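You operate a simulated robot arm through the tools that you are given. There is no shell and no other tool. Be economical: measure what you need, move in short steps, check, and stop when the job is done.

You are at the controls of a simulated two-armed robot. One attempt, no reset.

Task
Hold the red pan on the track bench steady with one hand and put the blue grommet from the service bench in it with the other.

Only the result counts: the job must be done as asked and must still hold three seconds after the hand-in. Knocking over, shifting, dropping, spilling or breaking anything else fails it.

Robot
Two 7-joint arms with two-finger parallel grippers on one trunk, on a base that drives. Base frame: it is fixed to the floor where the robot stands at the start and does not move with it; the origin is under the middle of the robot, x ahead of it, y to its left, z up; the surface under the hand at the start is at about z = 820. Units: mm, rad, N and s.
The left shoulder is at the start at [70, 189, 1240], the right one opposite. With the tool pointing down near the work surface each hand reaches from about 220 to 780 mm from the robot's upright axis, wherever it stands, measured 20 degrees to its own side. Places, roughly: red pan [-250, 3250, 750]. Payload 3.91 kg a hand.
Tool frame (each hand has its own): the origin (TCP) lies between the finger pads and is the grasp point; the fingertips stand 30 mm ahead of it; z points along the fingers, y is the line along which they close. The gripper opens to 110 mm. The fingers are 20 mm wide and 10 mm thick; the gripper's body (48 by 112 mm) begins 55 mm behind the TCP.
Orientation is that of the tool frame in the base frame, as [roll, pitch, yaw] about the fixed x, y, z axes, in that order (R = Rz(yaw) Ry(pitch) Rx(roll)). With the fingers straight down and closing along the base's y, the tool's x points along the base's -x, its y along +y and its z along -z.

Tools
- The arms move only by the tool jog_arm. It takes "left_commands", "right_commands" or both (then of equal length, played together; a hand with none holds still); each is a list of rows, each an object (a shift or turn left out is 0, a gripper value left out holds the last) with "travel": the shift along the base's x, y, z in units of 25 mm (1.0 is 25 mm), a list of three; "turn": the turn, a rotation vector about the base's x, y, z in units of 5 degrees (1.0 is 5 degrees), a list of three; "claw": the closure, from 0 (fully open) to 1 (shut). In form: [{"travel": [dx, dy, dz], "turn": [wx, wy, wz], "claw": claw}, ...]. A call has 1 to 20 rows; each row shifts and turns the commanded pose from where the row before left it. A call with a number of a shift or a turn outside -1 to 1 is refused whole. Rows are played at 5 a second. More than 50 mm and 0.15 rad between two rows, or a gripper value outside its range, and nothing of the call is played. Where a pose cannot be reached the arm comes as near as it can. A force on the tool above 40 N (or 10 N above the force at the start of the call, whichever is more), or a blocked arm, ends the call early, and 0.2 s more pass. The fingers move at their own pace (about 72 mm/s each) and stop on an object; they squeeze with about 21 N. The grip force told is the motor's: it shows also when the fingers shut on nothing. Time passes only in rows, and 0.2 s behind the last, so rows that do not move let the fingers close. The reply holds the time, the measured pose of the TCP, the force on the tool along the base axes, the opening and the grip force, in the units named above and with some noise, with the torque about the TCP (base axes, N m) and any sound that the robot's microphone picked up.
- Cameras (640 x 400 px; columns grow to the right, rows downward): "scene" is now at [131.6, 17.5, 1458.6]; the picture's right is [0.18, -0.98, 0.00], its down [-0.65, -0.12, -0.75] and it looks along [0.74, 0.13, -0.66] (base axes); focal length 283 px, centre (320, 200). "left" rides on the left gripper at [72, -17, -103] in its tool frame; the picture's right is [0.23, 0.97, 0.00], its down [-0.76, 0.18, -0.62] and it looks along [-0.61, 0.14, 0.78] (tool axes); focal length 222 px, centre (320, 200). "right" rides on the right gripper at [72, 17, -103] in its tool frame; the picture's right is [-0.23, 0.97, 0.00], its down [-0.76, -0.18, -0.62] and it looks along [-0.61, -0.14, 0.78] (tool axes); focal length 222 px, centre (320, 200). There is no depth. A picture from a camera that has moved, and an enlarged one, comes with that camera's place and axes in the base frame and with its lens.
- camera(camera): a new picture of that camera. It takes no simulated time.
- lift_body(by): slides the trunk up (or, below 0, down) by that many mm; the arms and the scene camera ride with it, the base frame stays. It gives what a move gives, with no picture.
- base_move(legs): drives the robot by 1 to 6 legs, each [ahead, turn to the left] in mm and rad, along the robot's own axes; the way and the turn of a leg run together, so that a leg with both is an arc; at most 1500 mm and 3.142 rad a leg. The arms and the cameras ride along, it lands a little off, and it stops where it bumps. It gives what a move gives.
- aim_head(pan, tilt): turns the head with the scene camera to pan (to the left, within 1.501 rad either way) and tilt (down, from -0.506 to 1.204), counted from straight ahead of the robot. It gives what a move gives.
- enlarge(camera, box): a new picture of the part [left, top, right, bottom] of that camera's present view, enlarged. It takes no simulated time.
- close_job(): hands the job in; it is judged then, once.

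Work in short steps. Places have to be worked out from the pictures, the camera data and where the tool is seen: move nearer, look again, correct. Check each grasp and each placing, and mend what went wrong. You have 120 turns and 100 pictures in all, those below and enlarged ones among them. Open the grippers and draw the arms clear of the work before you hand the job in, unless the task says otherwise; then end with one line.

The tools are called after "Call:" by a JSON object that holds its "name" and its "arguments". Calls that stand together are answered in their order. jog_arm: Moves the arms, as the interface text tells. Its arguments: {"type":"object","properties":{"left_commands":{"type":"array"},"right_commands":{"type":"array"}},"required":[]} The other tools are called the same way: lift_body (by) slides the trunk up or down; base_move (legs) drives the base; aim_head (pan, tilt) turns the head that bears the scene camera; camera (camera) takes a picture; enlarge (camera, box) takes an enlarged picture of a part of a camera's view; close_job () hands the job in.

At the start:

```text
t: 0.0
left_eef_pos: [544.8, 319.6, 1127.6]
left_orientation: [-3.141, 0.0, 3.14]
left_force: [-0.4, -1.1, -0.8]
left_ft_torque: [0.0, 0.03, 0.02]
left_gripper_width: 110.2
left_grip_force: 0.2
right_eef_pos: [436.7, -139.5, 1216.4]
right_orientation: [3.141, 0.001, 3.14]
right_force: [0.9, -0.5, 0.5]
right_ft_torque: [0.02, 0.01, 0.0]
right_gripper_width: 109.9
right_grip_force: 0.1
trunk travel left (down, up): [-750.0, 190.0]
robot x, y, heading: [0.3, -0.0, 0.004]
head pan, tilt: [0.18, 0.724]
```

scene: 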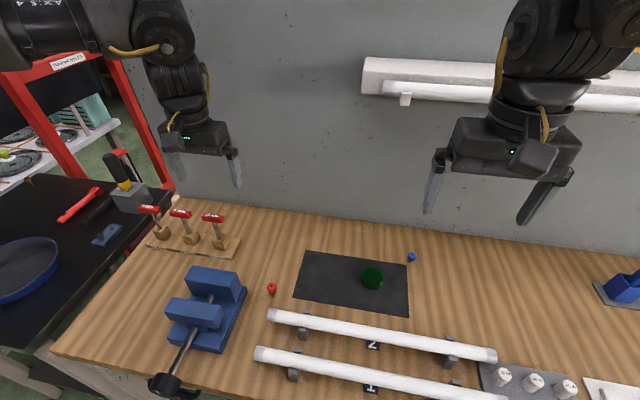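
right: 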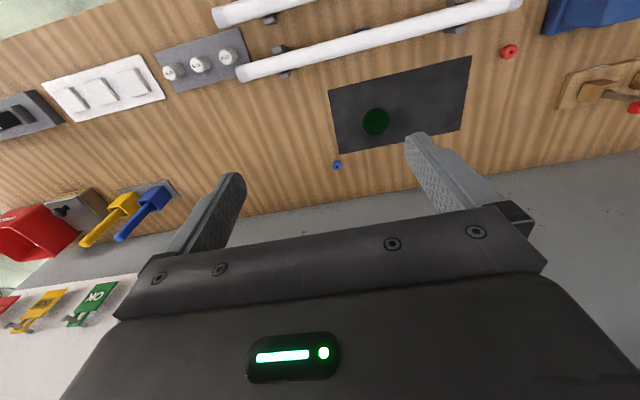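
left: 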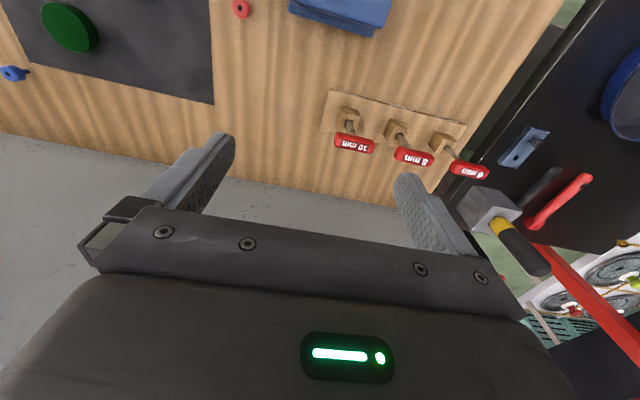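

The blue grommet seems to lie near [646, -147, 830] on the bench ahead. I'll zoom in on it from two cameras.

Call:
{"name": "enlarge", "arguments": {"camera": "scene", "box": [360, 220, 460, 290]}}

Call:
{"name": "enlarge", "arguments": {"camera": "right", "box": [290, 130, 390, 193]}}

```text
5.71 times, centred on (410, 255) of scene
camera zoom: at [131.6, 17.5, 1458.6], right [0.18, -0.98, 0.0], down [-0.65, -0.12, -0.75], along [0.74, 0.13, -0.66], focal length 1618 px, centre (-194, -114)
```

zoom: 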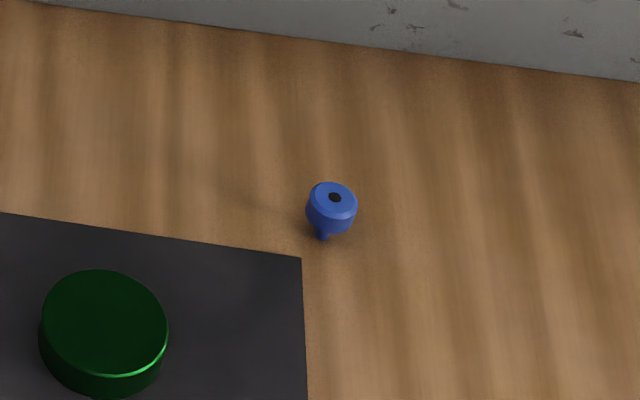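

```text
6.35 times, centred on (340, 162) of right
camera zoom: at [364.6, -121.0, 1320.3], right [0.23, 0.97, 0.0], down [0.76, -0.18, 0.62], along [0.61, -0.14, -0.78], focal length 1410 px, centre (193, 444)
```

zoom: 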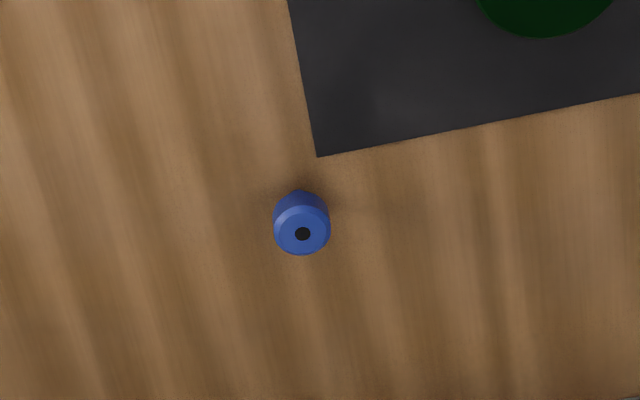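

The grommet's top is at about [644, -143, 845]. Before grasping I'll look around to check the bench names and the way to drive.

Call:
{"name": "aim_head", "arguments": {"pan": 1.3, "tilt": 0.35}}

Call:
{"name": "camera", "arguments": {"camera": "scene"}}

Call:
{"name": "aim_head", "arguments": {"pan": 0.5, "tilt": 0.3}}

Call:
{"name": "camera", "arguments": {"camera": "scene"}}

Call:
{"name": "aim_head", "arguments": {"pan": -0.6, "tilt": 0.5}}

Call:
{"name": "camera", "arguments": {"camera": "scene"}}

```text
t: 1.4
left_eef_pos: [544.7, 319.4, 1128.2]
left_orientation: [3.14, 0.0, 3.139]
left_force: [0.7, 0.2, -0.5]
left_ft_torque: [0.01, 0.0, -0.03]
left_gripper_width: 110.2
left_grip_force: 0.0
right_eef_pos: [437.3, -138.1, 1215.5]
right_orientation: [-3.141, 0.001, 3.141]
right_force: [-0.6, -0.1, 0.1]
right_ft_torque: [0.01, 0.0, 0.02]
right_gripper_width: 109.9
right_grip_force: 0.1
trunk travel left (down, up): [-750.0, 190.0]
robot x, y, heading: [-0.3, 5.2, 0.003]
head pan, tilt: [1.3, 0.351]
```

```text
94 pictures are left
camera scene: at [73.9, 92.1, 1492.0], right [0.96, -0.27, 0.0], down [-0.09, -0.33, -0.94], along [0.25, 0.9, -0.34], focal length 283 px, centre (320, 200)
```

scene: 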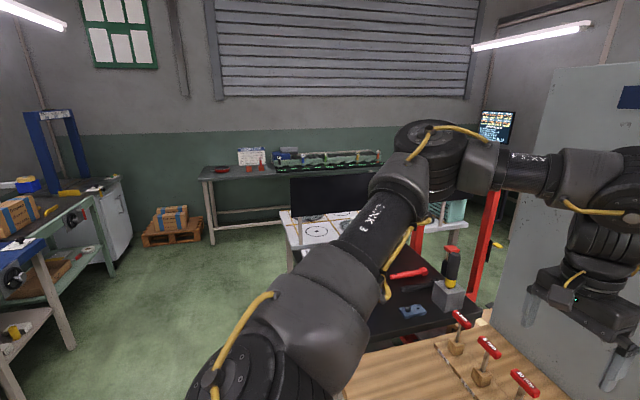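

```text
t: 2.5
left_eef_pos: [544.7, 320.7, 1127.5]
left_orientation: [-3.14, 0.001, 3.139]
left_force: [-0.7, 0.2, 0.0]
left_ft_torque: [0.02, 0.03, -0.01]
left_gripper_width: 110.1
left_grip_force: 0.2
right_eef_pos: [437.3, -138.2, 1216.1]
right_orientation: [3.141, 0.0, 3.139]
right_force: [-0.1, -0.5, 0.6]
right_ft_torque: [0.03, 0.0, 0.04]
right_gripper_width: 110.1
right_grip_force: 0.1
trunk travel left (down, up): [-750.0, 190.0]
robot x, y, heading: [-1.6, 3.9, 0.002]
head pan, tilt: [0.499, 0.3]
```

```text
93 pictures are left
camera scene: at [130.9, 47.3, 1496.7], right [0.48, -0.88, 0.0], down [-0.26, -0.14, -0.96], along [0.84, 0.46, -0.3], focal length 283 px, centre (320, 200)
```

scene: 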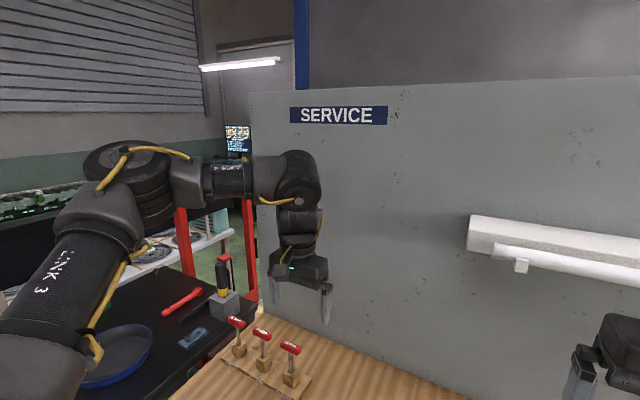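

```text
t: 3.8
left_eef_pos: [544.6, 320.4, 1127.6]
left_orientation: [-3.141, 0.0, 3.14]
left_force: [0.2, 0.1, 0.4]
left_ft_torque: [0.0, 0.02, -0.01]
left_gripper_width: 110.0
left_grip_force: 0.1
right_eef_pos: [435.6, -138.3, 1216.3]
right_orientation: [-3.141, -0.001, 3.14]
right_force: [-0.1, 0.1, 0.4]
right_ft_torque: [-0.01, 0.01, 0.0]
right_gripper_width: 110.2
right_grip_force: 0.1
trunk travel left (down, up): [-750.0, 190.0]
robot x, y, heading: [-2.1, -0.3, 0.001]
head pan, tilt: [-0.6, 0.499]
```

```text
92 pictures are left
camera scene: at [124.1, -48.9, 1478.3], right [-0.56, -0.83, 0.0], down [-0.4, 0.27, -0.88], along [0.72, -0.5, -0.48], focal length 283 px, centre (320, 200)
```

scene: 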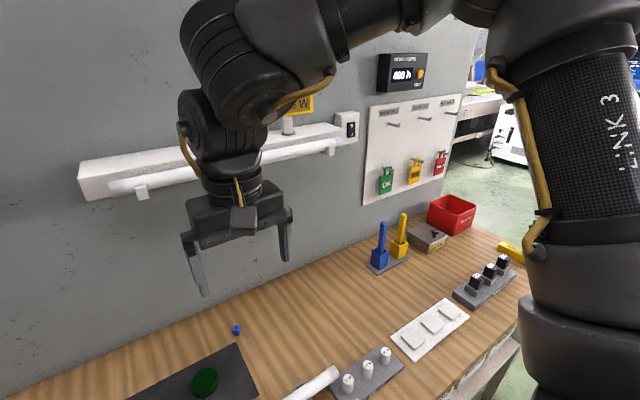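

The sign confirms this is the service bench, and the red pan should be on the far table near y = 3.3 m. I'll move the right hand above the grommet with the gripper half closed.

Call:
{"name": "jog_arm", "arguments": {"right_commands": [{"travel": [0.69, 0, -1], "claw": 0.4}, {"travel": [0.69, 0, -1]}, {"travel": [0.69, 0, -1]}, {"travel": [0.69, 0, -1]}, {"travel": [0.69, 0, -1]}, {"travel": [0.69, 0, -1]}, {"travel": [0.69, 0, -1]}, {"travel": [0.69, 0, -1]}, {"travel": [0.69, 0, -1]}, {"travel": [0.69, 0, -1]}, {"travel": [0.69, 0, -1]}, {"travel": [0.69, -0.2, -1]}, {}]}}

Call:
{"name": "aim_head", "arguments": {"pan": -0.1, "tilt": 0.75}}

Call:
{"name": "camera", "arguments": {"camera": "right"}}

Call:
{"name": "enlarge", "arguments": {"camera": "scene", "box": [220, 130, 400, 243]}}

```text
t: 6.6
left_eef_pos: [544.5, 320.1, 1127.4]
left_orientation: [-3.141, 0.0, 3.141]
left_force: [-0.9, 0.0, 0.5]
left_ft_torque: [-0.01, -0.05, 0.0]
left_gripper_width: 110.1
left_grip_force: 0.0
right_eef_pos: [546.9, -63.5, 932.3]
right_orientation: [3.14, 0.004, 3.138]
right_force: [-0.2, 0.3, 0.2]
right_ft_torque: [0.01, 0.0, 0.0]
right_gripper_width: 66.1
right_grip_force: 0.0
right hand out of reach, approached as far as the arm can: row 4, 5, 6, 7, 8, 9, 10, 11, 12
trunk travel left (down, up): [-750.0, 190.0]
robot x, y, heading: [-1.3, 0.1, -0.004]
head pan, tilt: [-0.6, 0.499]
```

```text
t: 7.5
left_eef_pos: [544.8, 320.0, 1128.6]
left_orientation: [-3.141, 0.0, 3.14]
left_force: [0.0, 0.3, 0.3]
left_ft_torque: [0.0, 0.03, -0.03]
left_gripper_width: 109.8
left_grip_force: 0.1
right_eef_pos: [547.7, -62.6, 931.0]
right_orientation: [3.141, 0.001, 3.134]
right_force: [-0.4, 0.4, -0.4]
right_ft_torque: [0.0, -0.03, 0.02]
right_gripper_width: 66.0
right_grip_force: 0.0
trunk travel left (down, up): [-750.0, 190.0]
robot x, y, heading: [-0.9, 1.7, -0.0]
head pan, tilt: [-0.099, 0.75]
```

```text
91 pictures are left
camera right: at [474.7, -45.8, 1036.1], right [0.23, 0.97, 0.0], down [0.76, -0.18, 0.62], along [0.61, -0.15, -0.78], focal length 222 px, centre (320, 200)
```

right: 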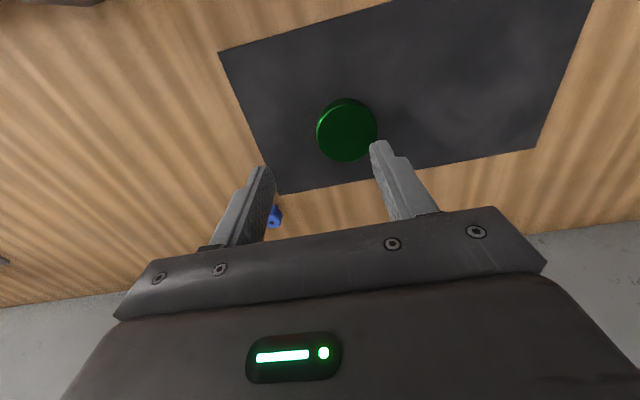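

```text
3.54 times, centred on (310, 186) of scene
camera zoom: at [131.5, -5.8, 1456.4], right [-0.1, -0.99, 0.0], down [-0.68, 0.07, -0.73], along [0.73, -0.07, -0.68], focal length 1002 px, centre (355, 248)
```

zoom: 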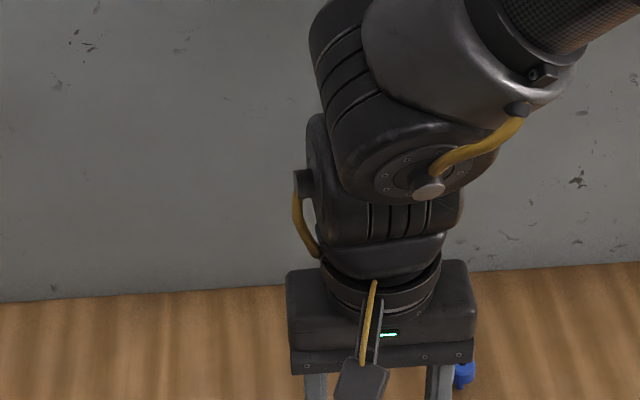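

The arm was stopped by a reach limit at [547, -63, 931]. I'll back up and go sideways first, to come at it from the right side.

Call:
{"name": "jog_arm", "arguments": {"right_commands": [{"travel": [-0.5, 0, 1]}, {"travel": [-0.5, -0.5, 1]}, {"travel": [-0.5, -1, 1]}, {"travel": [0, -1, 0]}, {"travel": [0, -1, 0]}, {"travel": [0, -1, 0]}, {}]}}

```text
t: 9.1
left_eef_pos: [545.3, 321.5, 1127.5]
left_orientation: [3.14, 0.001, 3.139]
left_force: [-0.2, -0.1, 0.0]
left_ft_torque: [-0.01, 0.0, 0.0]
left_gripper_width: 110.2
left_grip_force: 0.1
right_eef_pos: [485.5, -149.5, 1008.0]
right_orientation: [-3.14, 0.002, 3.136]
right_force: [-0.1, -0.4, -0.3]
right_ft_torque: [-0.04, 0.03, 0.0]
right_gripper_width: 65.8
right_grip_force: 0.1
right hand out of reach, approached as far as the arm can: row 5, 6
trunk travel left (down, up): [-750.0, 190.0]
robot x, y, heading: [-2.0, 2.3, 0.002]
head pan, tilt: [-0.099, 0.75]
```

The limit appears with sideways moves, so it is probably a wrist joint. I'll turn the tool about z toward the arm's own side and then try again.

Call:
{"name": "jog_arm", "arguments": {"right_commands": [{"turn": [0, 0, -1]}, {"turn": [0, 0, -1]}, {"turn": [0, 0, -1]}, {"turn": [0, 0, -1]}, {"travel": [1, 0, 0]}, {"travel": [1, 0, 0]}, {"travel": [1, 0, 0]}, {}]}}

```text
t: 10.9
left_eef_pos: [544.8, 320.0, 1126.8]
left_orientation: [3.141, -0.001, 3.141]
left_force: [0.9, 1.1, 0.7]
left_ft_torque: [0.01, 0.0, -0.02]
left_gripper_width: 110.1
left_grip_force: 0.0
right_eef_pos: [560.1, -150.7, 1007.5]
right_orientation: [-3.14, 0.0, 2.79]
right_force: [-0.4, 0.1, 0.0]
right_ft_torque: [-0.03, 0.0, 0.02]
right_gripper_width: 65.9
right_grip_force: 0.1
trunk travel left (down, up): [-750.0, 190.0]
robot x, y, heading: [-3.6, 2.2, 0.002]
head pan, tilt: [-0.099, 0.75]
```

That fixed it. Next I move to above the grommet at [644, -143, 930].

Call:
{"name": "jog_arm", "arguments": {"right_commands": [{"travel": [1, 0.1, -0.8]}, {"travel": [1, 0.1, -0.8]}, {"travel": [1, 0.1, -0.8]}, {"travel": [0.36, 0, -0.7]}, {}]}}

Call:
{"name": "camera", "arguments": {"camera": "right"}}

Call:
{"name": "camera", "arguments": {"camera": "scene"}}

```text
t: 12.1
left_eef_pos: [544.4, 319.3, 1128.1]
left_orientation: [3.141, -0.001, 3.14]
left_force: [0.6, -0.5, -0.2]
left_ft_torque: [-0.01, -0.02, 0.01]
left_gripper_width: 109.8
left_grip_force: 0.1
right_eef_pos: [635.2, -136.9, 931.9]
right_orientation: [3.14, 0.002, 2.787]
right_force: [-0.6, -0.4, -0.2]
right_ft_torque: [0.01, -0.01, 0.03]
right_gripper_width: 65.9
right_grip_force: 0.1
right hand out of reach, approached as far as the arm can: row 4
trunk travel left (down, up): [-750.0, 190.0]
robot x, y, heading: [-1.2, 3.5, 0.0]
head pan, tilt: [-0.099, 0.75]
```

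```text
89 pictures are left
camera right: at [572.1, -95.5, 1035.8], right [0.55, 0.83, 0.0], down [0.65, -0.43, 0.63], along [0.52, -0.34, -0.78], focal length 222 px, centre (320, 200)
```

right: 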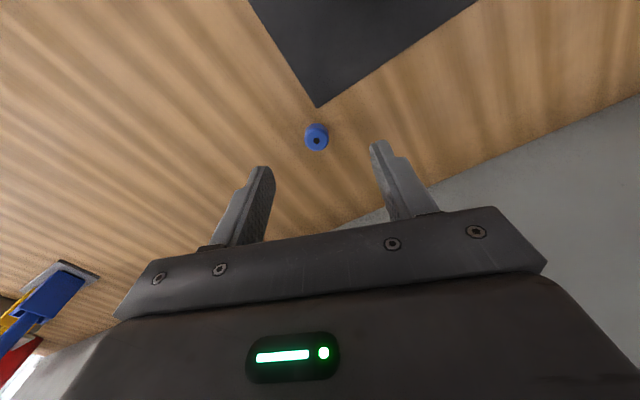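

```text
88 pictures are left
camera scene: at [130.9, -5.6, 1456.4], right [-0.1, -1.0, 0.0], down [-0.68, 0.07, -0.73], along [0.73, -0.07, -0.68], focal length 283 px, centre (320, 200)
```

scene: 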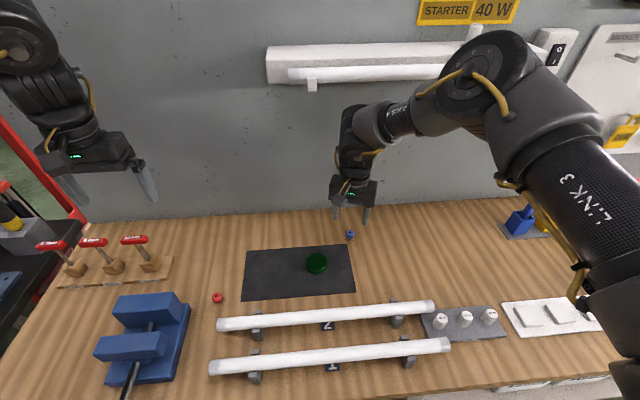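

The grommet is at about [640, -143], 5 mm ahead of the hand and 6 mm to its right. I'll correct for that and then use the trunk to come down, which also relieves the reach limit.

Call:
{"name": "lift_body", "arguments": {"by": -40}}

Call:
{"name": "jog_arm", "arguments": {"right_commands": [{"travel": [0.2, -0.24, 0]}, {}]}}

Call:
{"name": "camera", "arguments": {"camera": "right"}}

```text
t: 13.0
left_eef_pos: [544.3, 320.5, 1089.0]
left_orientation: [-3.141, 0.001, 3.14]
left_force: [-0.7, 0.7, -0.2]
left_ft_torque: [-0.03, 0.0, -0.02]
left_gripper_width: 110.0
left_grip_force: 0.1
right_eef_pos: [634.6, -135.1, 891.5]
right_orientation: [3.138, 0.003, 2.788]
right_force: [0.9, -0.8, 0.6]
right_ft_torque: [0.02, 0.01, 0.0]
right_gripper_width: 66.4
right_grip_force: 0.1
trunk travel left (down, up): [-710.0, 230.0]
robot x, y, heading: [2.3, 0.2, 0.001]
head pan, tilt: [-0.099, 0.75]
```

```text
t: 13.6
left_eef_pos: [545.0, 320.8, 1087.7]
left_orientation: [3.141, 0.001, 3.142]
left_force: [-0.9, -0.3, -1.2]
left_ft_torque: [-0.03, -0.01, -0.01]
left_gripper_width: 110.0
left_grip_force: 0.0
right_eef_pos: [634.2, -135.9, 892.2]
right_orientation: [3.14, 0.001, 2.787]
right_force: [-0.6, 0.9, 0.4]
right_ft_torque: [0.0, 0.01, -0.04]
right_gripper_width: 65.9
right_grip_force: 0.0
right hand out of reach, approached as far as the arm can: row 1
trunk travel left (down, up): [-710.0, 230.0]
robot x, y, heading: [-1.5, 0.0, 0.004]
head pan, tilt: [-0.099, 0.75]
```

```text
87 pictures are left
camera right: at [572.2, -95.7, 995.7], right [0.55, 0.83, 0.0], down [0.65, -0.43, 0.62], along [0.52, -0.34, -0.78], focal length 222 px, centre (320, 200)
```

right: 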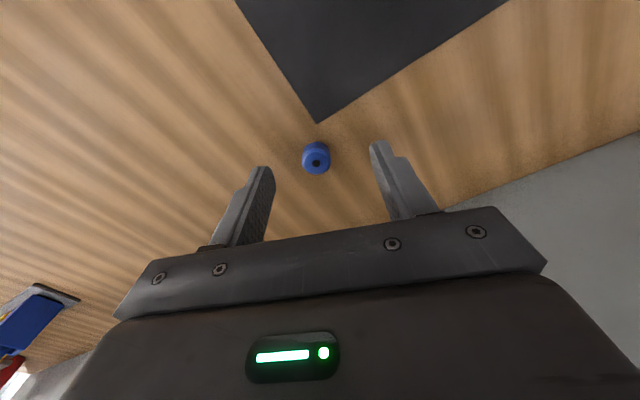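

Same estimate (640, -143.5). I'll yaw a bit further to free the joint, then correct.

Call:
{"name": "jog_arm", "arguments": {"right_commands": [{"turn": [0, 0, -1]}, {"turn": [0, 0, -1]}, {"turn": [0, 0, -1]}, {"travel": [0.24, -0.32, 0]}, {}]}}

Call:
{"name": "camera", "arguments": {"camera": "right"}}

```text
t: 14.8
left_eef_pos: [545.0, 320.9, 1086.8]
left_orientation: [3.141, 0.0, 3.14]
left_force: [0.1, 0.7, 0.0]
left_ft_torque: [0.01, 0.0, -0.01]
left_gripper_width: 110.0
left_grip_force: 0.1
right_eef_pos: [640.4, -145.9, 891.9]
right_orientation: [3.14, 0.002, 2.524]
right_force: [0.0, -0.3, -0.3]
right_ft_torque: [0.0, -0.03, -0.01]
right_gripper_width: 65.9
right_grip_force: 0.1
trunk travel left (down, up): [-710.0, 230.0]
robot x, y, heading: [-1.3, -0.6, 0.001]
head pan, tilt: [-0.099, 0.75]
```

```text
86 pictures are left
camera right: at [591.7, -89.8, 994.9], right [0.75, 0.66, 0.0], down [0.52, -0.58, 0.62], along [0.42, -0.47, -0.78], focal length 222 px, centre (320, 200)
```

right: 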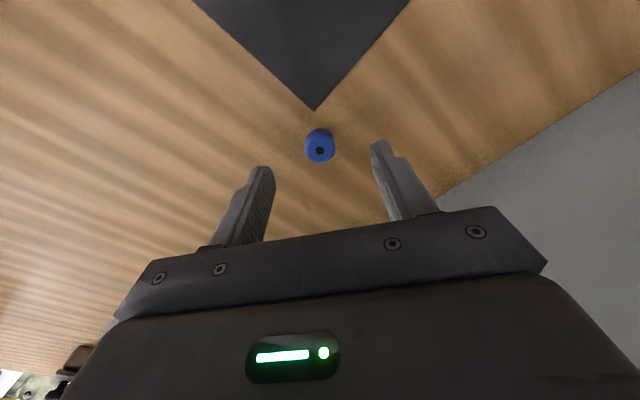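

TCP at (640, -146) now matches the grommet (641, -145). I'll descend to z≈855 (tips at ≈825) and close.

Call:
{"name": "jog_arm", "arguments": {"right_commands": [{"travel": [0, 0, -0.8]}, {"travel": [0, 0, -0.6]}, {}]}}

Call:
{"name": "camera", "arguments": {"camera": "right"}}

Call:
{"name": "enlarge", "arguments": {"camera": "scene", "box": [310, 180, 400, 250]}}

```text
t: 15.6
left_eef_pos: [545.2, 319.1, 1087.2]
left_orientation: [3.141, -0.001, 3.141]
left_force: [0.5, 0.1, -0.1]
left_ft_torque: [-0.02, 0.02, -0.01]
left_gripper_width: 110.1
left_grip_force: 0.1
right_eef_pos: [642.0, -145.2, 856.5]
right_orientation: [3.139, 0.002, 2.525]
right_force: [0.0, -0.3, 0.4]
right_ft_torque: [0.03, -0.01, 0.03]
right_gripper_width: 66.1
right_grip_force: 0.0
trunk travel left (down, up): [-710.0, 230.0]
robot x, y, heading: [-1.3, 4.0, -0.002]
head pan, tilt: [-0.099, 0.75]
```

```text
85 pictures are left
camera right: at [592.7, -89.1, 960.7], right [0.75, 0.66, 0.0], down [0.52, -0.58, 0.62], along [0.42, -0.47, -0.78], focal length 222 px, centre (320, 200)
```

right: 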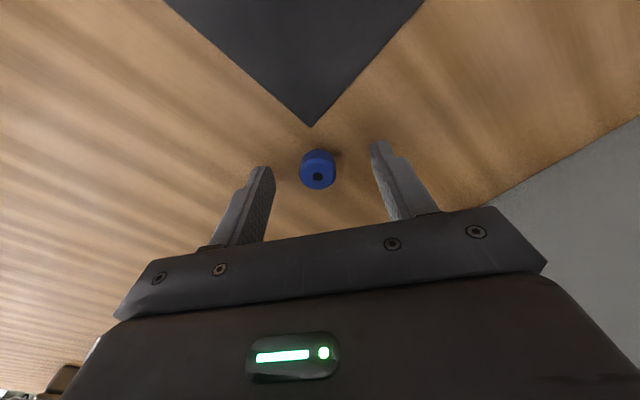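

```text
5.71 times, centred on (355, 215) of scene
camera zoom: at [131.1, -5.7, 1416.4], right [-0.1, -1.0, 0.0], down [-0.68, 0.07, -0.73], along [0.73, -0.07, -0.68], focal length 1618 px, centre (120, 114)
```

zoom: 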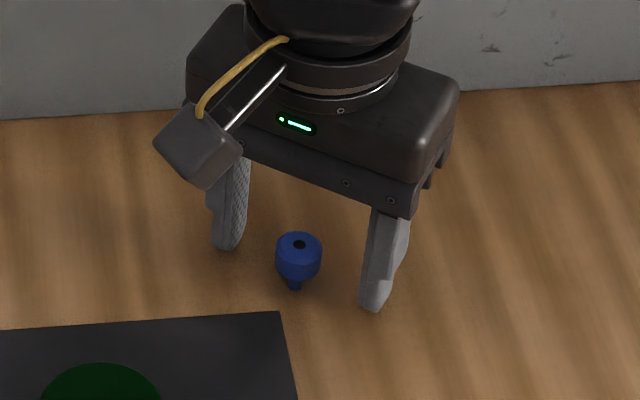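

The grommet sits between the fingers, about 4 mm off along the finger width. I'll nudge and close.

Call:
{"name": "jog_arm", "arguments": {"right_commands": [{"travel": [-0.12, 0.1, 0]}, {"claw": 0.6}, {"claw": 0.8}, {"claw": 1}, {"claw": 1}, {"claw": 1}, {"claw": 1}]}}

Call:
{"name": "camera", "arguments": {"camera": "right"}}

```text
t: 17.2
left_eef_pos: [544.6, 320.4, 1087.4]
left_orientation: [3.142, 0.001, 3.14]
left_force: [0.4, -0.7, 0.0]
left_ft_torque: [0.0, -0.02, 0.0]
left_gripper_width: 110.0
left_grip_force: 0.0
right_eef_pos: [639.1, -143.1, 856.1]
right_orientation: [3.14, 0.002, 2.526]
right_force: [0.2, -0.4, 0.3]
right_ft_torque: [-0.04, 0.04, 0.0]
right_gripper_width: 19.9
right_grip_force: 20.9
trunk travel left (down, up): [-710.0, 230.0]
robot x, y, heading: [-0.2, 0.7, -0.004]
head pan, tilt: [-0.099, 0.75]
```

```text
83 pictures are left
camera right: at [589.8, -86.9, 960.3], right [0.75, 0.66, 0.0], down [0.52, -0.58, 0.62], along [0.42, -0.47, -0.78], focal length 222 px, centre (320, 200)
```

right: 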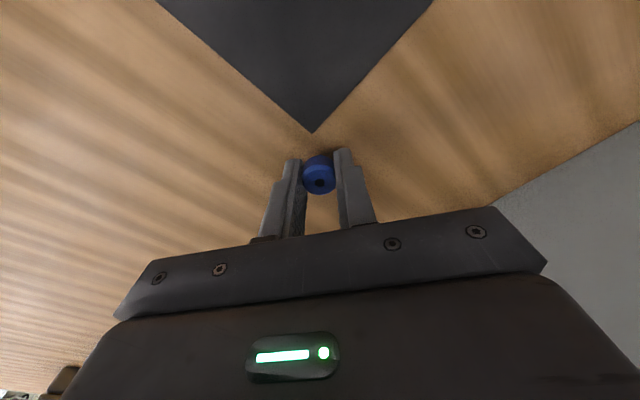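

The grommet is gripped at 20 mm. I'll lift it up and back from the wall, keeping the claw shut.

Call:
{"name": "jog_arm", "arguments": {"right_commands": [{"travel": [0, 0, 0.8], "claw": 1}, {"travel": [0, 0, 1]}, {"travel": [0, 0, 1]}, {"travel": [0, 0, 1]}, {"travel": [-1, 0, 1]}, {"travel": [-1, 0, 1]}, {"travel": [-1, 0, 1]}, {"travel": [-1, 0, 1]}, {"travel": [-1, 0, 1]}, {"travel": [-1, 0, 1]}, {"travel": [-1, 0, 1]}, {"travel": [-1, 0, 1]}, {}]}}

Call:
{"name": "camera", "arguments": {"camera": "right"}}

Call:
{"name": "aim_head", "arguments": {"pan": 1.48, "tilt": 0.35}}

Call:
{"name": "camera", "arguments": {"camera": "scene"}}

```text
t: 20.0
left_eef_pos: [545.4, 319.7, 1087.1]
left_orientation: [-3.141, -0.002, 3.14]
left_force: [-0.3, -0.9, -0.2]
left_ft_torque: [-0.01, 0.0, 0.01]
left_gripper_width: 109.9
left_grip_force: 0.1
right_eef_pos: [437.6, -141.0, 1150.8]
right_orientation: [-3.141, 0.001, 2.526]
right_force: [1.0, -0.4, 0.4]
right_ft_torque: [0.05, 0.04, 0.03]
right_gripper_width: 19.8
right_grip_force: 20.8
trunk travel left (down, up): [-710.0, 230.0]
robot x, y, heading: [0.2, 3.5, 0.003]
head pan, tilt: [-0.099, 0.75]
```

```text
82 pictures are left
camera right: at [388.5, -85.7, 1254.9], right [0.75, 0.66, 0.0], down [0.52, -0.58, 0.62], along [0.41, -0.47, -0.78], focal length 222 px, centre (320, 200)
```

right: 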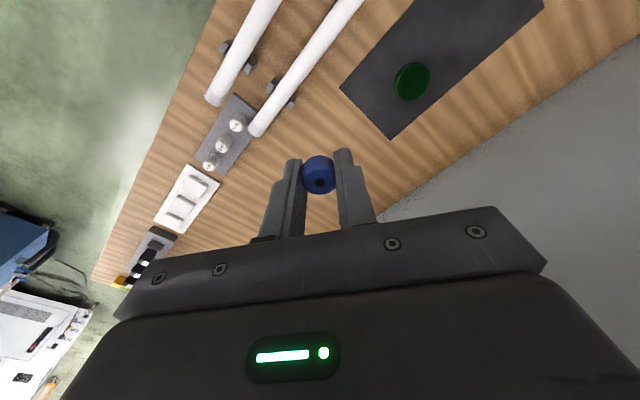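

```text
t: 21.6
left_eef_pos: [545.0, 319.8, 1088.5]
left_orientation: [3.142, 0.0, 3.14]
left_force: [-0.1, 0.2, 0.5]
left_ft_torque: [-0.01, -0.03, 0.03]
left_gripper_width: 109.9
left_grip_force: 0.1
right_eef_pos: [437.6, -140.7, 1150.8]
right_orientation: [3.139, 0.003, 2.527]
right_force: [0.7, -0.4, 0.7]
right_ft_torque: [-0.01, 0.0, 0.02]
right_gripper_width: 19.7
right_grip_force: 21.2
trunk travel left (down, up): [-710.0, 230.0]
robot x, y, heading: [-1.9, 2.8, 0.005]
head pan, tilt: [1.48, 0.351]
```

```text
81 pictures are left
camera scene: at [57.5, 95.2, 1452.0], right [1.0, -0.09, 0.0], down [-0.03, -0.34, -0.94], along [0.09, 0.94, -0.34], focal length 283 px, centre (320, 200)
```

scene: 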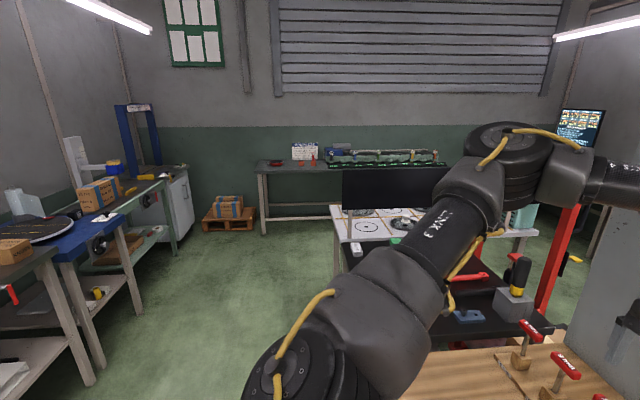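

The grommet is held. The corridor toward the track bench looks clear, with x from about -1000 to 250. I'll pull the left hand in, then turn left in place and look.

Call:
{"name": "jog_arm", "arguments": {"left_commands": [{"travel": [-1, 0, 0.5]}, {"travel": [-1, 0, 0.5]}, {"travel": [-1, 0, 0.5]}, {"travel": [-1, 0, 0.5]}, {"travel": [-1, 0, 0.5]}, {"travel": [-1, 0, 0.5]}]}}

Call:
{"name": "aim_head", "arguments": {"pan": 0, "tilt": 0.5}}

Call:
{"name": "base_move", "arguments": {"legs": [[0, 1.68]]}}

Call:
{"name": "camera", "arguments": {"camera": "scene"}}

```text
t: 23.0
left_eef_pos: [394.5, 320.2, 1165.1]
left_orientation: [-3.141, 0.002, 3.141]
left_force: [0.2, 0.6, -0.2]
left_ft_torque: [0.0, -0.01, -0.02]
left_gripper_width: 110.2
left_grip_force: 0.1
right_eef_pos: [435.5, -141.4, 1151.9]
right_orientation: [3.139, 0.003, 2.525]
right_force: [-0.4, 0.4, -0.4]
right_ft_torque: [-0.01, -0.03, 0.02]
right_gripper_width: 19.7
right_grip_force: 21.2
trunk travel left (down, up): [-710.0, 230.0]
robot x, y, heading: [1.5, 2.1, -0.003]
head pan, tilt: [1.48, 0.351]
```

```text
t: 24.6
left_eef_pos: [394.6, 320.7, 1164.2]
left_orientation: [-3.14, 0.001, 3.139]
left_force: [-0.2, 0.2, -0.7]
left_ft_torque: [0.0, -0.03, -0.02]
left_gripper_width: 110.1
left_grip_force: 0.0
right_eef_pos: [436.5, -141.3, 1150.4]
right_orientation: [3.139, 0.001, 2.526]
right_force: [0.3, -0.3, -0.3]
right_ft_torque: [-0.03, 0.01, 0.07]
right_gripper_width: 19.9
right_grip_force: 20.6
trunk travel left (down, up): [-710.0, 230.0]
robot x, y, heading: [0.3, -1.7, -0.0]
head pan, tilt: [0.0, 0.499]
```

```text
t: 29.1
left_eef_pos: [-367.8, 351.0, 1163.5]
left_orientation: [3.14, -0.001, -1.44]
left_force: [0.3, -0.6, 1.0]
left_ft_torque: [0.02, 0.03, 0.04]
left_gripper_width: 110.1
left_grip_force: 0.0
right_eef_pos: [86.0, 453.5, 1152.1]
right_orientation: [3.141, 0.001, -2.055]
right_force: [0.0, -0.7, -0.2]
right_ft_torque: [-0.02, -0.01, -0.03]
right_gripper_width: 19.7
right_grip_force: 20.9
trunk travel left (down, up): [-710.0, 230.0]
robot x, y, heading: [0.7, -0.4, 1.699]
head pan, tilt: [0.0, 0.499]
```

```text
80 pictures are left
camera scene: at [-19.5, 142.4, 1438.3], right [0.99, 0.13, 0.0], down [0.06, -0.47, -0.88], along [-0.11, 0.87, -0.48], focal length 283 px, centre (320, 200)
```

scene: 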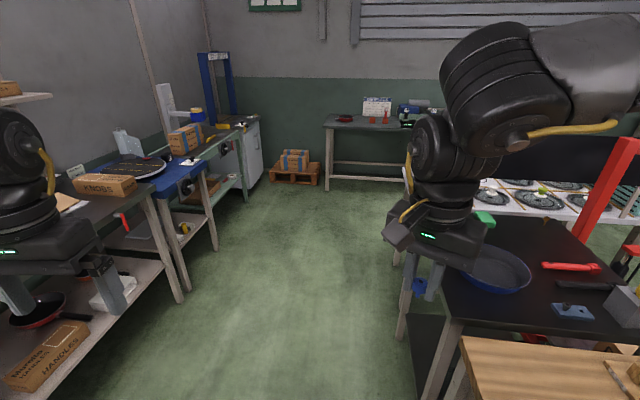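

The corridor is clear. I'll drive 1500 mm ahead and look again.

Call:
{"name": "base_move", "arguments": {"legs": [[1500, 0]]}}

Call:
{"name": "camera", "arguments": {"camera": "scene"}}

```text
t: 36.6
left_eef_pos: [-577.3, 1853.9, 1164.2]
left_orientation: [-3.141, 0.0, -1.43]
left_force: [-0.6, -0.4, -0.2]
left_ft_torque: [0.02, 0.01, 0.01]
left_gripper_width: 110.0
left_grip_force: 0.1
right_eef_pos: [-126.6, 1961.4, 1151.3]
right_orientation: [3.14, 0.001, -2.043]
right_force: [0.4, 1.3, 0.2]
right_ft_torque: [-0.03, 0.01, -0.02]
right_gripper_width: 19.9
right_grip_force: 20.5
trunk travel left (down, up): [-710.0, 230.0]
robot x, y, heading: [-203.2, 1508.8, 1.707]
head pan, tilt: [0.0, 0.499]
```

```text
79 pictures are left
camera scene: at [-227.2, 1649.3, 1438.4], right [0.99, 0.14, 0.0], down [0.07, -0.47, -0.88], along [-0.12, 0.87, -0.48], focal length 283 px, centre (320, 200)
```

scene: 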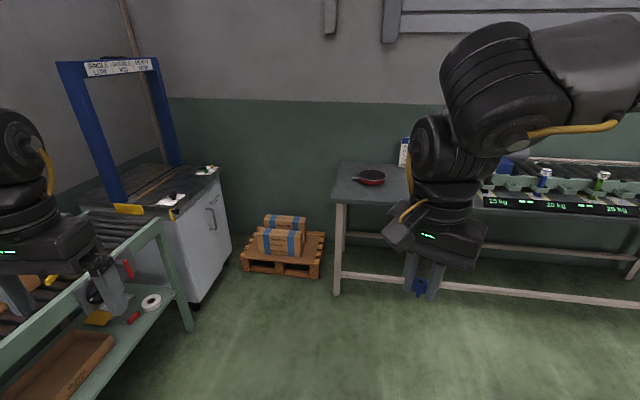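

Call:
{"name": "enlarge", "arguments": {"camera": "scene", "box": [320, 140, 420, 203]}}

```text
6.35 times, centred on (370, 172) of scene
camera zoom: at [-227.2, 1649.3, 1438.4], right [0.99, 0.14, 0.0], down [0.07, -0.47, -0.88], along [-0.12, 0.87, -0.48], focal length 1797 px, centre (2, 381)
```

zoom: 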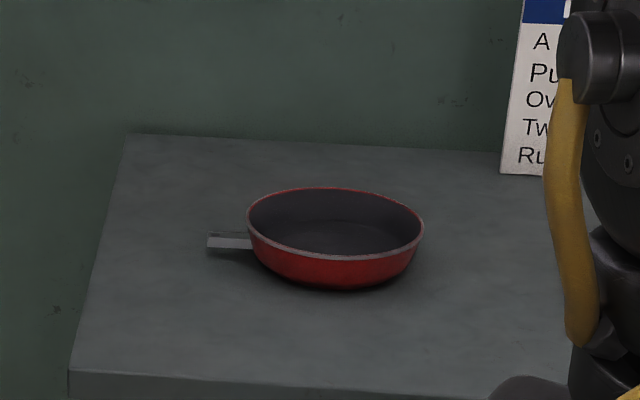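

The red pan is at about [-130, 3190], roughly 163 mm wide, with a short handle pointing to -x. The table's front edge is at y ≈ 2940. I'll drive to about (-170, 2600) facing +y.

Call:
{"name": "base_move", "arguments": {"legs": [[0, -0.165], [1070, 0], [0, 0.03]]}}

Call:
{"name": "aim_head", "arguments": {"pan": 0, "tilt": 0.85}}

Call:
{"name": "camera", "arguments": {"camera": "scene"}}

Call:
{"name": "camera", "arguments": {"camera": "right"}}

Call:
{"name": "camera", "arguments": {"camera": "left"}}

```text
t: 43.1
left_eef_pos: [-489.0, 2953.7, 1164.7]
left_orientation: [3.14, -0.001, -1.579]
left_force: [0.2, 0.2, 0.6]
left_ft_torque: [0.01, 0.02, 0.02]
left_gripper_width: 110.0
left_grip_force: 0.1
right_eef_pos: [-27.5, 2991.9, 1150.1]
right_orientation: [3.137, 0.001, -2.196]
right_force: [0.0, 0.1, -0.9]
right_ft_torque: [0.0, 0.03, 0.02]
right_gripper_width: 19.7
right_grip_force: 20.8
trunk travel left (down, up): [-710.0, 230.0]
robot x, y, heading: [-173.7, 2556.2, 1.562]
head pan, tilt: [0.0, 0.499]
```

```text
t: 43.9
left_eef_pos: [-491.4, 2954.7, 1164.7]
left_orientation: [3.141, -0.001, -1.58]
left_force: [-0.2, -1.0, -0.8]
left_ft_torque: [-0.02, -0.01, 0.03]
left_gripper_width: 110.0
left_grip_force: 0.0
right_eef_pos: [-28.7, 2992.4, 1151.6]
right_orientation: [3.14, 0.003, -2.195]
right_force: [-0.3, -0.1, -1.5]
right_ft_torque: [-0.03, 0.01, 0.03]
right_gripper_width: 19.8
right_grip_force: 20.5
trunk travel left (down, up): [-710.0, 230.0]
robot x, y, heading: [-177.0, 2554.9, 1.564]
head pan, tilt: [0.0, 0.85]
```

```text
77 pictures are left
camera scene: at [-176.0, 2685.6, 1408.4], right [1.0, -0.01, 0.0], down [-0.01, -0.75, -0.66], along [0.01, 0.66, -0.75], focal length 283 px, centre (320, 200)
```

scene: 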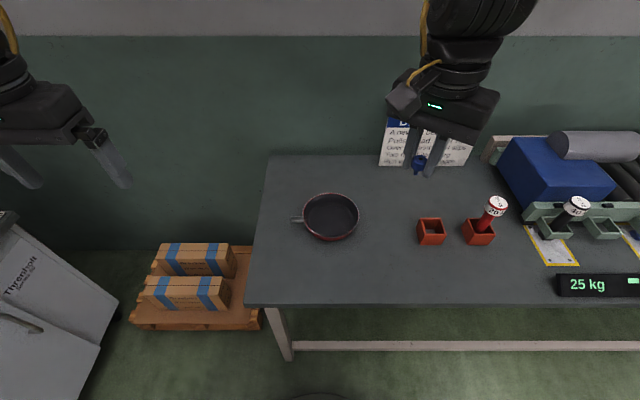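

```text
76 pictures are left
camera right: at [-84.9, 2943.2, 1255.1], right [-0.66, 0.75, 0.0], down [0.59, 0.51, 0.62], along [0.47, 0.41, -0.78], focal length 222 px, centre (320, 200)
```

right: 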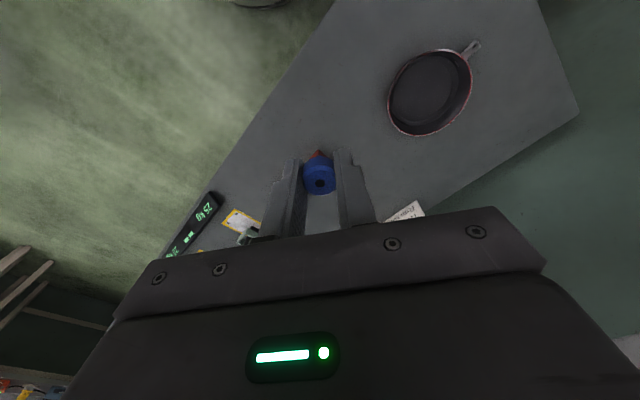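

```text
75 pictures are left
camera left: at [-474.0, 2880.2, 1266.8], right [-0.98, -0.22, 0.0], down [-0.17, 0.76, 0.62], along [-0.14, 0.61, -0.78], focal length 222 px, centre (320, 200)
```

left: 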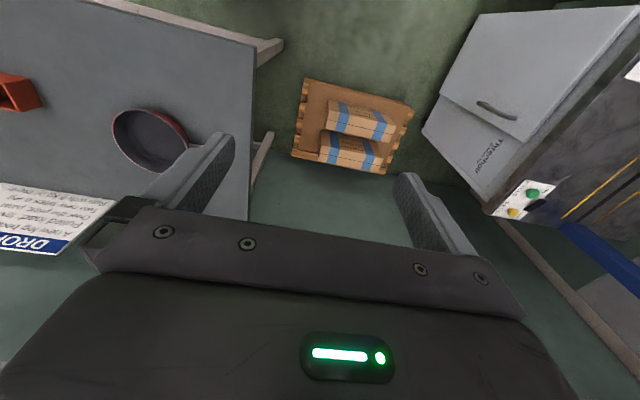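

The pan centre is at about [-140, 3180, 775], with red boxes well to the right of it. My plan is for the left hand to grip the rim at front-left, tilted outward, while the right hand puts the grommet into the right part of the pan. First I'll lower the trunk and bring the left hand near for a better measurement.

Call:
{"name": "lift_body", "arguments": {"by": -80}}

Call:
{"name": "jog_arm", "arguments": {"left_commands": [{"travel": [1, 0.5, -0.5], "turn": [0, 0, 1]}, {"travel": [1, 0.5, -0.5], "turn": [0, 0, 1]}, {"travel": [1, 0.5, -0.5], "turn": [0, 0, 1]}, {"travel": [1, 0.5, -0.5], "turn": [0, 0, 1]}, {"travel": [1, 0.5, -0.5], "turn": [0, 0, 1]}, {"travel": [1, 0.5, -0.5], "turn": [0, 0, 1]}, {"travel": [0.5, 0.5, -1]}, {"travel": [0.5, 0.5, -1]}, {}]}}

Call:
{"name": "camera", "arguments": {"camera": "left"}}

Call:
{"name": "camera", "arguments": {"camera": "scene"}}

```text
t: 45.1
left_eef_pos: [-489.8, 2953.1, 1083.5]
left_orientation: [-3.141, 0.001, -1.58]
left_force: [0.2, -0.3, -0.1]
left_ft_torque: [-0.02, -0.01, -0.02]
left_gripper_width: 110.1
left_grip_force: 0.1
right_eef_pos: [-27.7, 2992.5, 1070.6]
right_orientation: [3.139, 0.001, -2.195]
right_force: [0.6, -0.6, 0.1]
right_ft_torque: [0.0, 0.0, 0.0]
right_gripper_width: 19.9
right_grip_force: 21.2
trunk travel left (down, up): [-630.0, 310.0]
robot x, y, heading: [-180.8, 2552.6, 1.557]
head pan, tilt: [0.0, 0.85]
```

```text
t: 47.1
left_eef_pos: [-479.6, 3065.0, 1096.8]
left_orientation: [-3.141, 0.0, -1.114]
left_force: [0.1, 0.4, 0.1]
left_ft_torque: [0.0, 0.01, 0.01]
left_gripper_width: 110.2
left_grip_force: 0.0
left hand out of reach, approached as far as the arm can: row 1, 2, 3, 4, 5, 6, 8
right_eef_pos: [-28.3, 2992.7, 1071.3]
right_orientation: [3.139, 0.004, -2.194]
right_force: [-0.7, -0.5, -0.4]
right_ft_torque: [0.0, 0.01, -0.02]
right_gripper_width: 20.0
right_grip_force: 21.1
trunk travel left (down, up): [-630.0, 310.0]
robot x, y, heading: [-176.3, 2557.1, 1.562]
head pan, tilt: [0.0, 0.85]
```

```text
74 pictures are left
camera left: at [-432.0, 3006.9, 1200.0], right [-0.77, -0.63, 0.0], down [-0.5, 0.6, 0.62], along [-0.39, 0.48, -0.78], focal length 222 px, centre (320, 200)
```

left: 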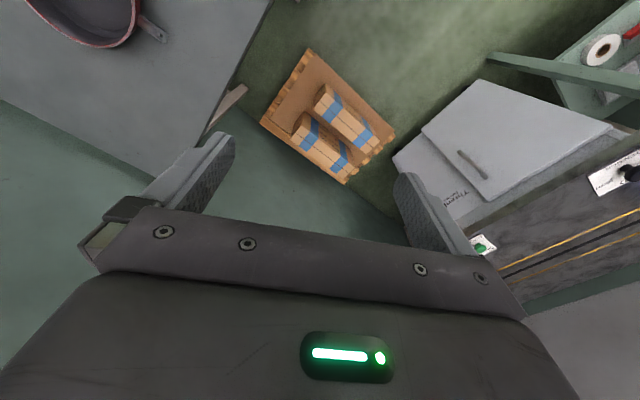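

```text
73 pictures are left
camera scene: at [-176.2, 2684.3, 1328.5], right [1.0, -0.01, 0.0], down [-0.01, -0.75, -0.66], along [0.01, 0.66, -0.75], focal length 283 px, centre (320, 200)
```

scene: 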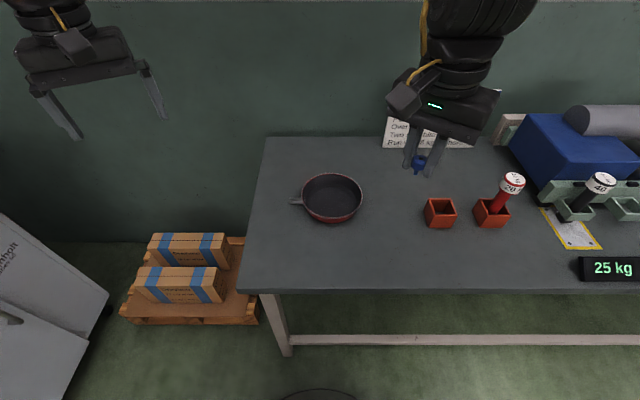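

The left wrist seems to want clockwise turning, as the right did. I'll turn it clockwise so the fingers close along y, which suits a grip on the handle, and move it over.

Call:
{"name": "jog_arm", "arguments": {"left_commands": [{"turn": [0, 0, -1]}, {"turn": [0, 0, -1]}, {"turn": [0, 0, -1]}, {"turn": [0, 0, -1]}, {"turn": [0, 0, -1]}, {"turn": [0, 0, -1]}, {"turn": [0, 0, -1]}, {"turn": [0, 0, -1]}, {"turn": [0, 0, -1]}, {"turn": [0, 0, -1]}, {"turn": [0, 0, -1], "travel": [1, 0, 0]}, {"turn": [0, 0, -1], "travel": [1, 0, 0]}, {"turn": [0, 0, -1], "travel": [1, 0, 0]}, {"turn": [0, 0, -1], "travel": [1, 0, 0]}, {"turn": [0, 0, -1], "travel": [1, 0, 0]}, {"turn": [0, 0, -1], "travel": [1, 0, 0]}, {"turn": [0, 0, -1], "travel": [0, 0, 0]}, {}]}}

```text
t: 50.9
left_eef_pos: [-330.2, 3064.3, 1099.6]
left_orientation: [3.142, -0.001, -2.598]
left_force: [-0.5, -0.6, 0.0]
left_ft_torque: [0.01, -0.03, 0.01]
left_gripper_width: 110.0
left_grip_force: 0.2
right_eef_pos: [-28.3, 2991.5, 1070.9]
right_orientation: [3.14, 0.002, -2.195]
right_force: [-0.3, -0.1, -0.3]
right_ft_torque: [-0.01, -0.03, 0.01]
right_gripper_width: 19.7
right_grip_force: 21.5
trunk travel left (down, up): [-630.0, 310.0]
robot x, y, heading: [-178.8, 2553.7, 1.56]
head pan, tilt: [0.0, 0.85]
```

That works. I'll continue to yaw ≈ π and go to about (-275, 3130, 920).

Call:
{"name": "jog_arm", "arguments": {"left_commands": [{"turn": [0, 0, -1], "travel": [0.3, 0.3, -1], "claw": 0.3}, {"turn": [0, 0, -1], "travel": [0.3, 0.3, -1]}, {"turn": [0, 0, -1], "travel": [0.3, 0.4, -1]}, {"turn": [0, 0, -1], "travel": [0.3, 0.4, -1]}, {"turn": [0, 0, -1], "travel": [0.3, 0.4, -1]}, {"turn": [0, 0, -1], "travel": [0.3, 0.4, -1]}, {"travel": [0.3, 0.4, -1]}, {}]}}

Call:
{"name": "camera", "arguments": {"camera": "left"}}

Call:
{"name": "camera", "arguments": {"camera": "scene"}}

```text
t: 52.7
left_eef_pos: [-277.9, 3129.1, 925.4]
left_orientation: [3.141, -0.001, -3.121]
left_force: [-0.4, 0.5, 0.3]
left_ft_torque: [0.02, -0.01, 0.0]
left_gripper_width: 76.8
left_grip_force: 0.0
right_eef_pos: [-29.4, 2991.4, 1072.3]
right_orientation: [3.141, 0.004, -2.196]
right_force: [0.1, 0.0, -0.1]
right_ft_torque: [0.02, -0.04, -0.01]
right_gripper_width: 19.9
right_grip_force: 20.9
trunk travel left (down, up): [-630.0, 310.0]
robot x, y, heading: [-175.1, 2555.7, 1.559]
head pan, tilt: [0.0, 0.85]
```

```text
72 pictures are left
camera left: at [-348.4, 3110.6, 1027.9], right [-0.25, 0.97, 0.0], down [0.76, 0.19, 0.62], along [0.6, 0.15, -0.78], focal length 222 px, centre (320, 200)
```

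left: 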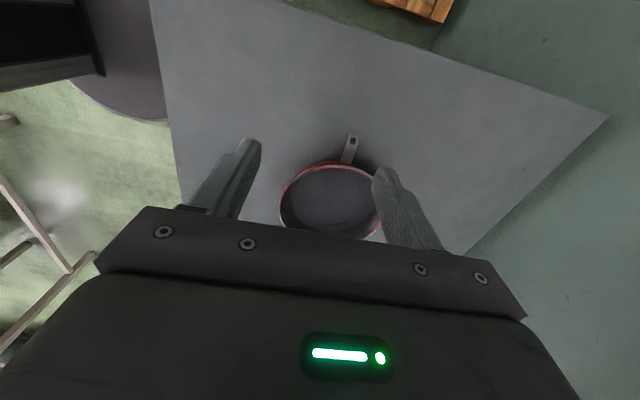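

```text
71 pictures are left
camera scene: at [-175.6, 2684.8, 1328.4], right [1.0, -0.01, 0.0], down [-0.01, -0.75, -0.66], along [0.01, 0.66, -0.75], focal length 283 px, centre (320, 200)
```

scene: 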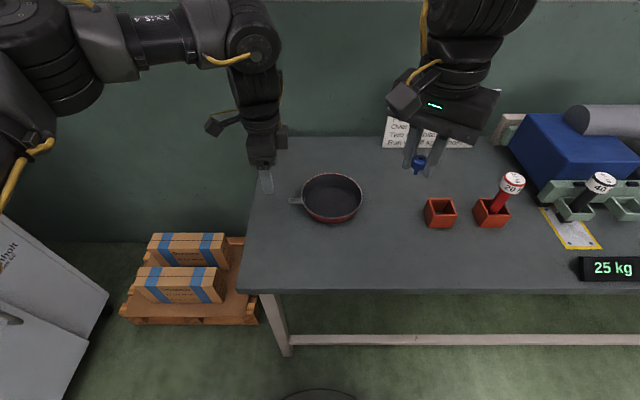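

Call:
{"name": "enlarge", "arguments": {"camera": "scene", "box": [245, 140, 385, 228]}}

Call:
{"name": "enlarge", "arguments": {"camera": "left", "box": [240, 110, 440, 235]}}

```text
4.55 times, centred on (315, 184) of scene
camera zoom: at [-175.6, 2684.8, 1328.4], right [1.0, -0.01, 0.0], down [-0.01, -0.75, -0.66], along [0.01, 0.66, -0.75], focal length 1287 px, centre (343, 273)
```

zoom: 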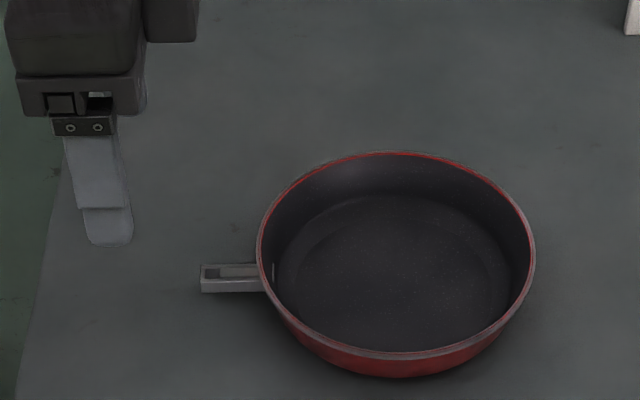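

```text
3.20 times, centred on (340, 172) of left
camera zoom: at [-348.4, 3110.6, 1027.9], right [-0.25, 0.97, 0.0], down [0.76, 0.19, 0.62], along [0.6, 0.15, -0.78], focal length 711 px, centre (256, 288)
```

zoom: 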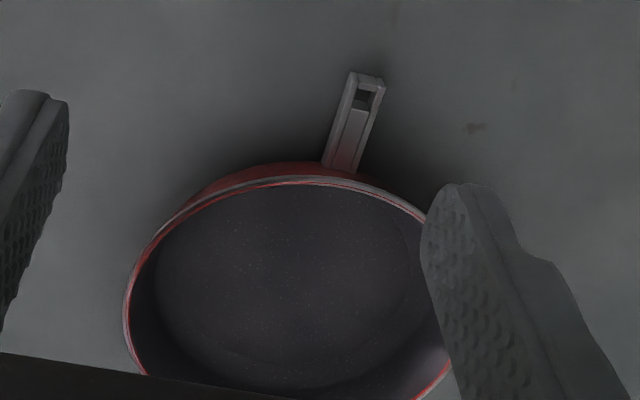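

The handle runs from x -254 to -215 at y ≈ 3175, with its top at about z = 772. The rim centre is (-139, 3172) with radius 78. I'll move the left hand above the handle at (-240, 3175, 840) and check.

Call:
{"name": "jog_arm", "arguments": {"left_commands": [{"travel": [0.5, 0.6, -0.5]}, {"travel": [0.5, 0.6, -0.5]}, {"travel": [0.5, 0.64, -0.5]}, {"travel": [0, 0, -1]}, {"travel": [0, 0, -0.9]}, {}]}}

Call:
{"name": "camera", "arguments": {"camera": "left"}}

Call:
{"name": "enlarge", "arguments": {"camera": "scene", "box": [245, 140, 385, 228]}}

```text
t: 54.1
left_eef_pos: [-239.8, 3177.4, 840.2]
left_orientation: [-3.141, 0.001, -3.124]
left_force: [-0.4, -0.1, -0.7]
left_ft_torque: [-0.01, 0.0, -0.01]
left_gripper_width: 76.9
left_grip_force: 0.0
right_eef_pos: [-28.6, 2992.6, 1070.7]
right_orientation: [3.141, 0.001, -2.197]
right_force: [0.2, 0.2, 0.8]
right_ft_torque: [-0.01, -0.02, 0.03]
right_gripper_width: 19.8
right_grip_force: 20.8
trunk travel left (down, up): [-630.0, 310.0]
robot x, y, heading: [-173.3, 2554.5, 1.559]
head pan, tilt: [0.0, 0.85]
```

```text
68 pictures are left
camera left: at [-311.1, 3158.3, 942.9], right [-0.25, 0.97, 0.0], down [0.76, 0.19, 0.62], along [0.6, 0.15, -0.78], focal length 222 px, centre (320, 200)
```

left: 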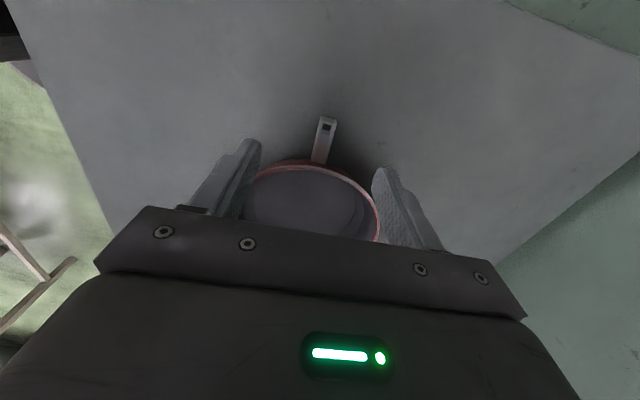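

```text
4.55 times, centred on (315, 184) of scene
camera zoom: at [-175.1, 2685.3, 1328.4], right [1.0, -0.01, 0.0], down [-0.01, -0.75, -0.66], along [0.01, 0.66, -0.75], focal length 1287 px, centre (343, 273)
```

zoom: 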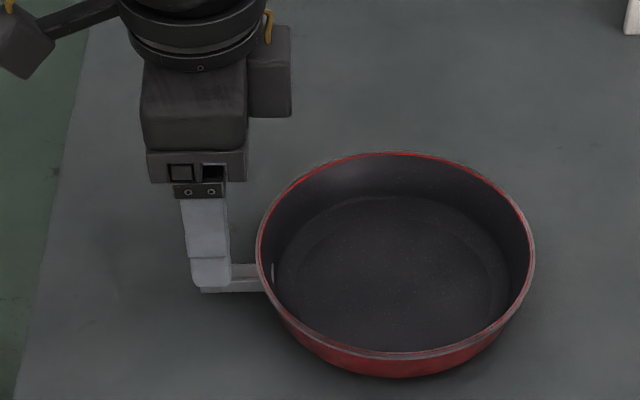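

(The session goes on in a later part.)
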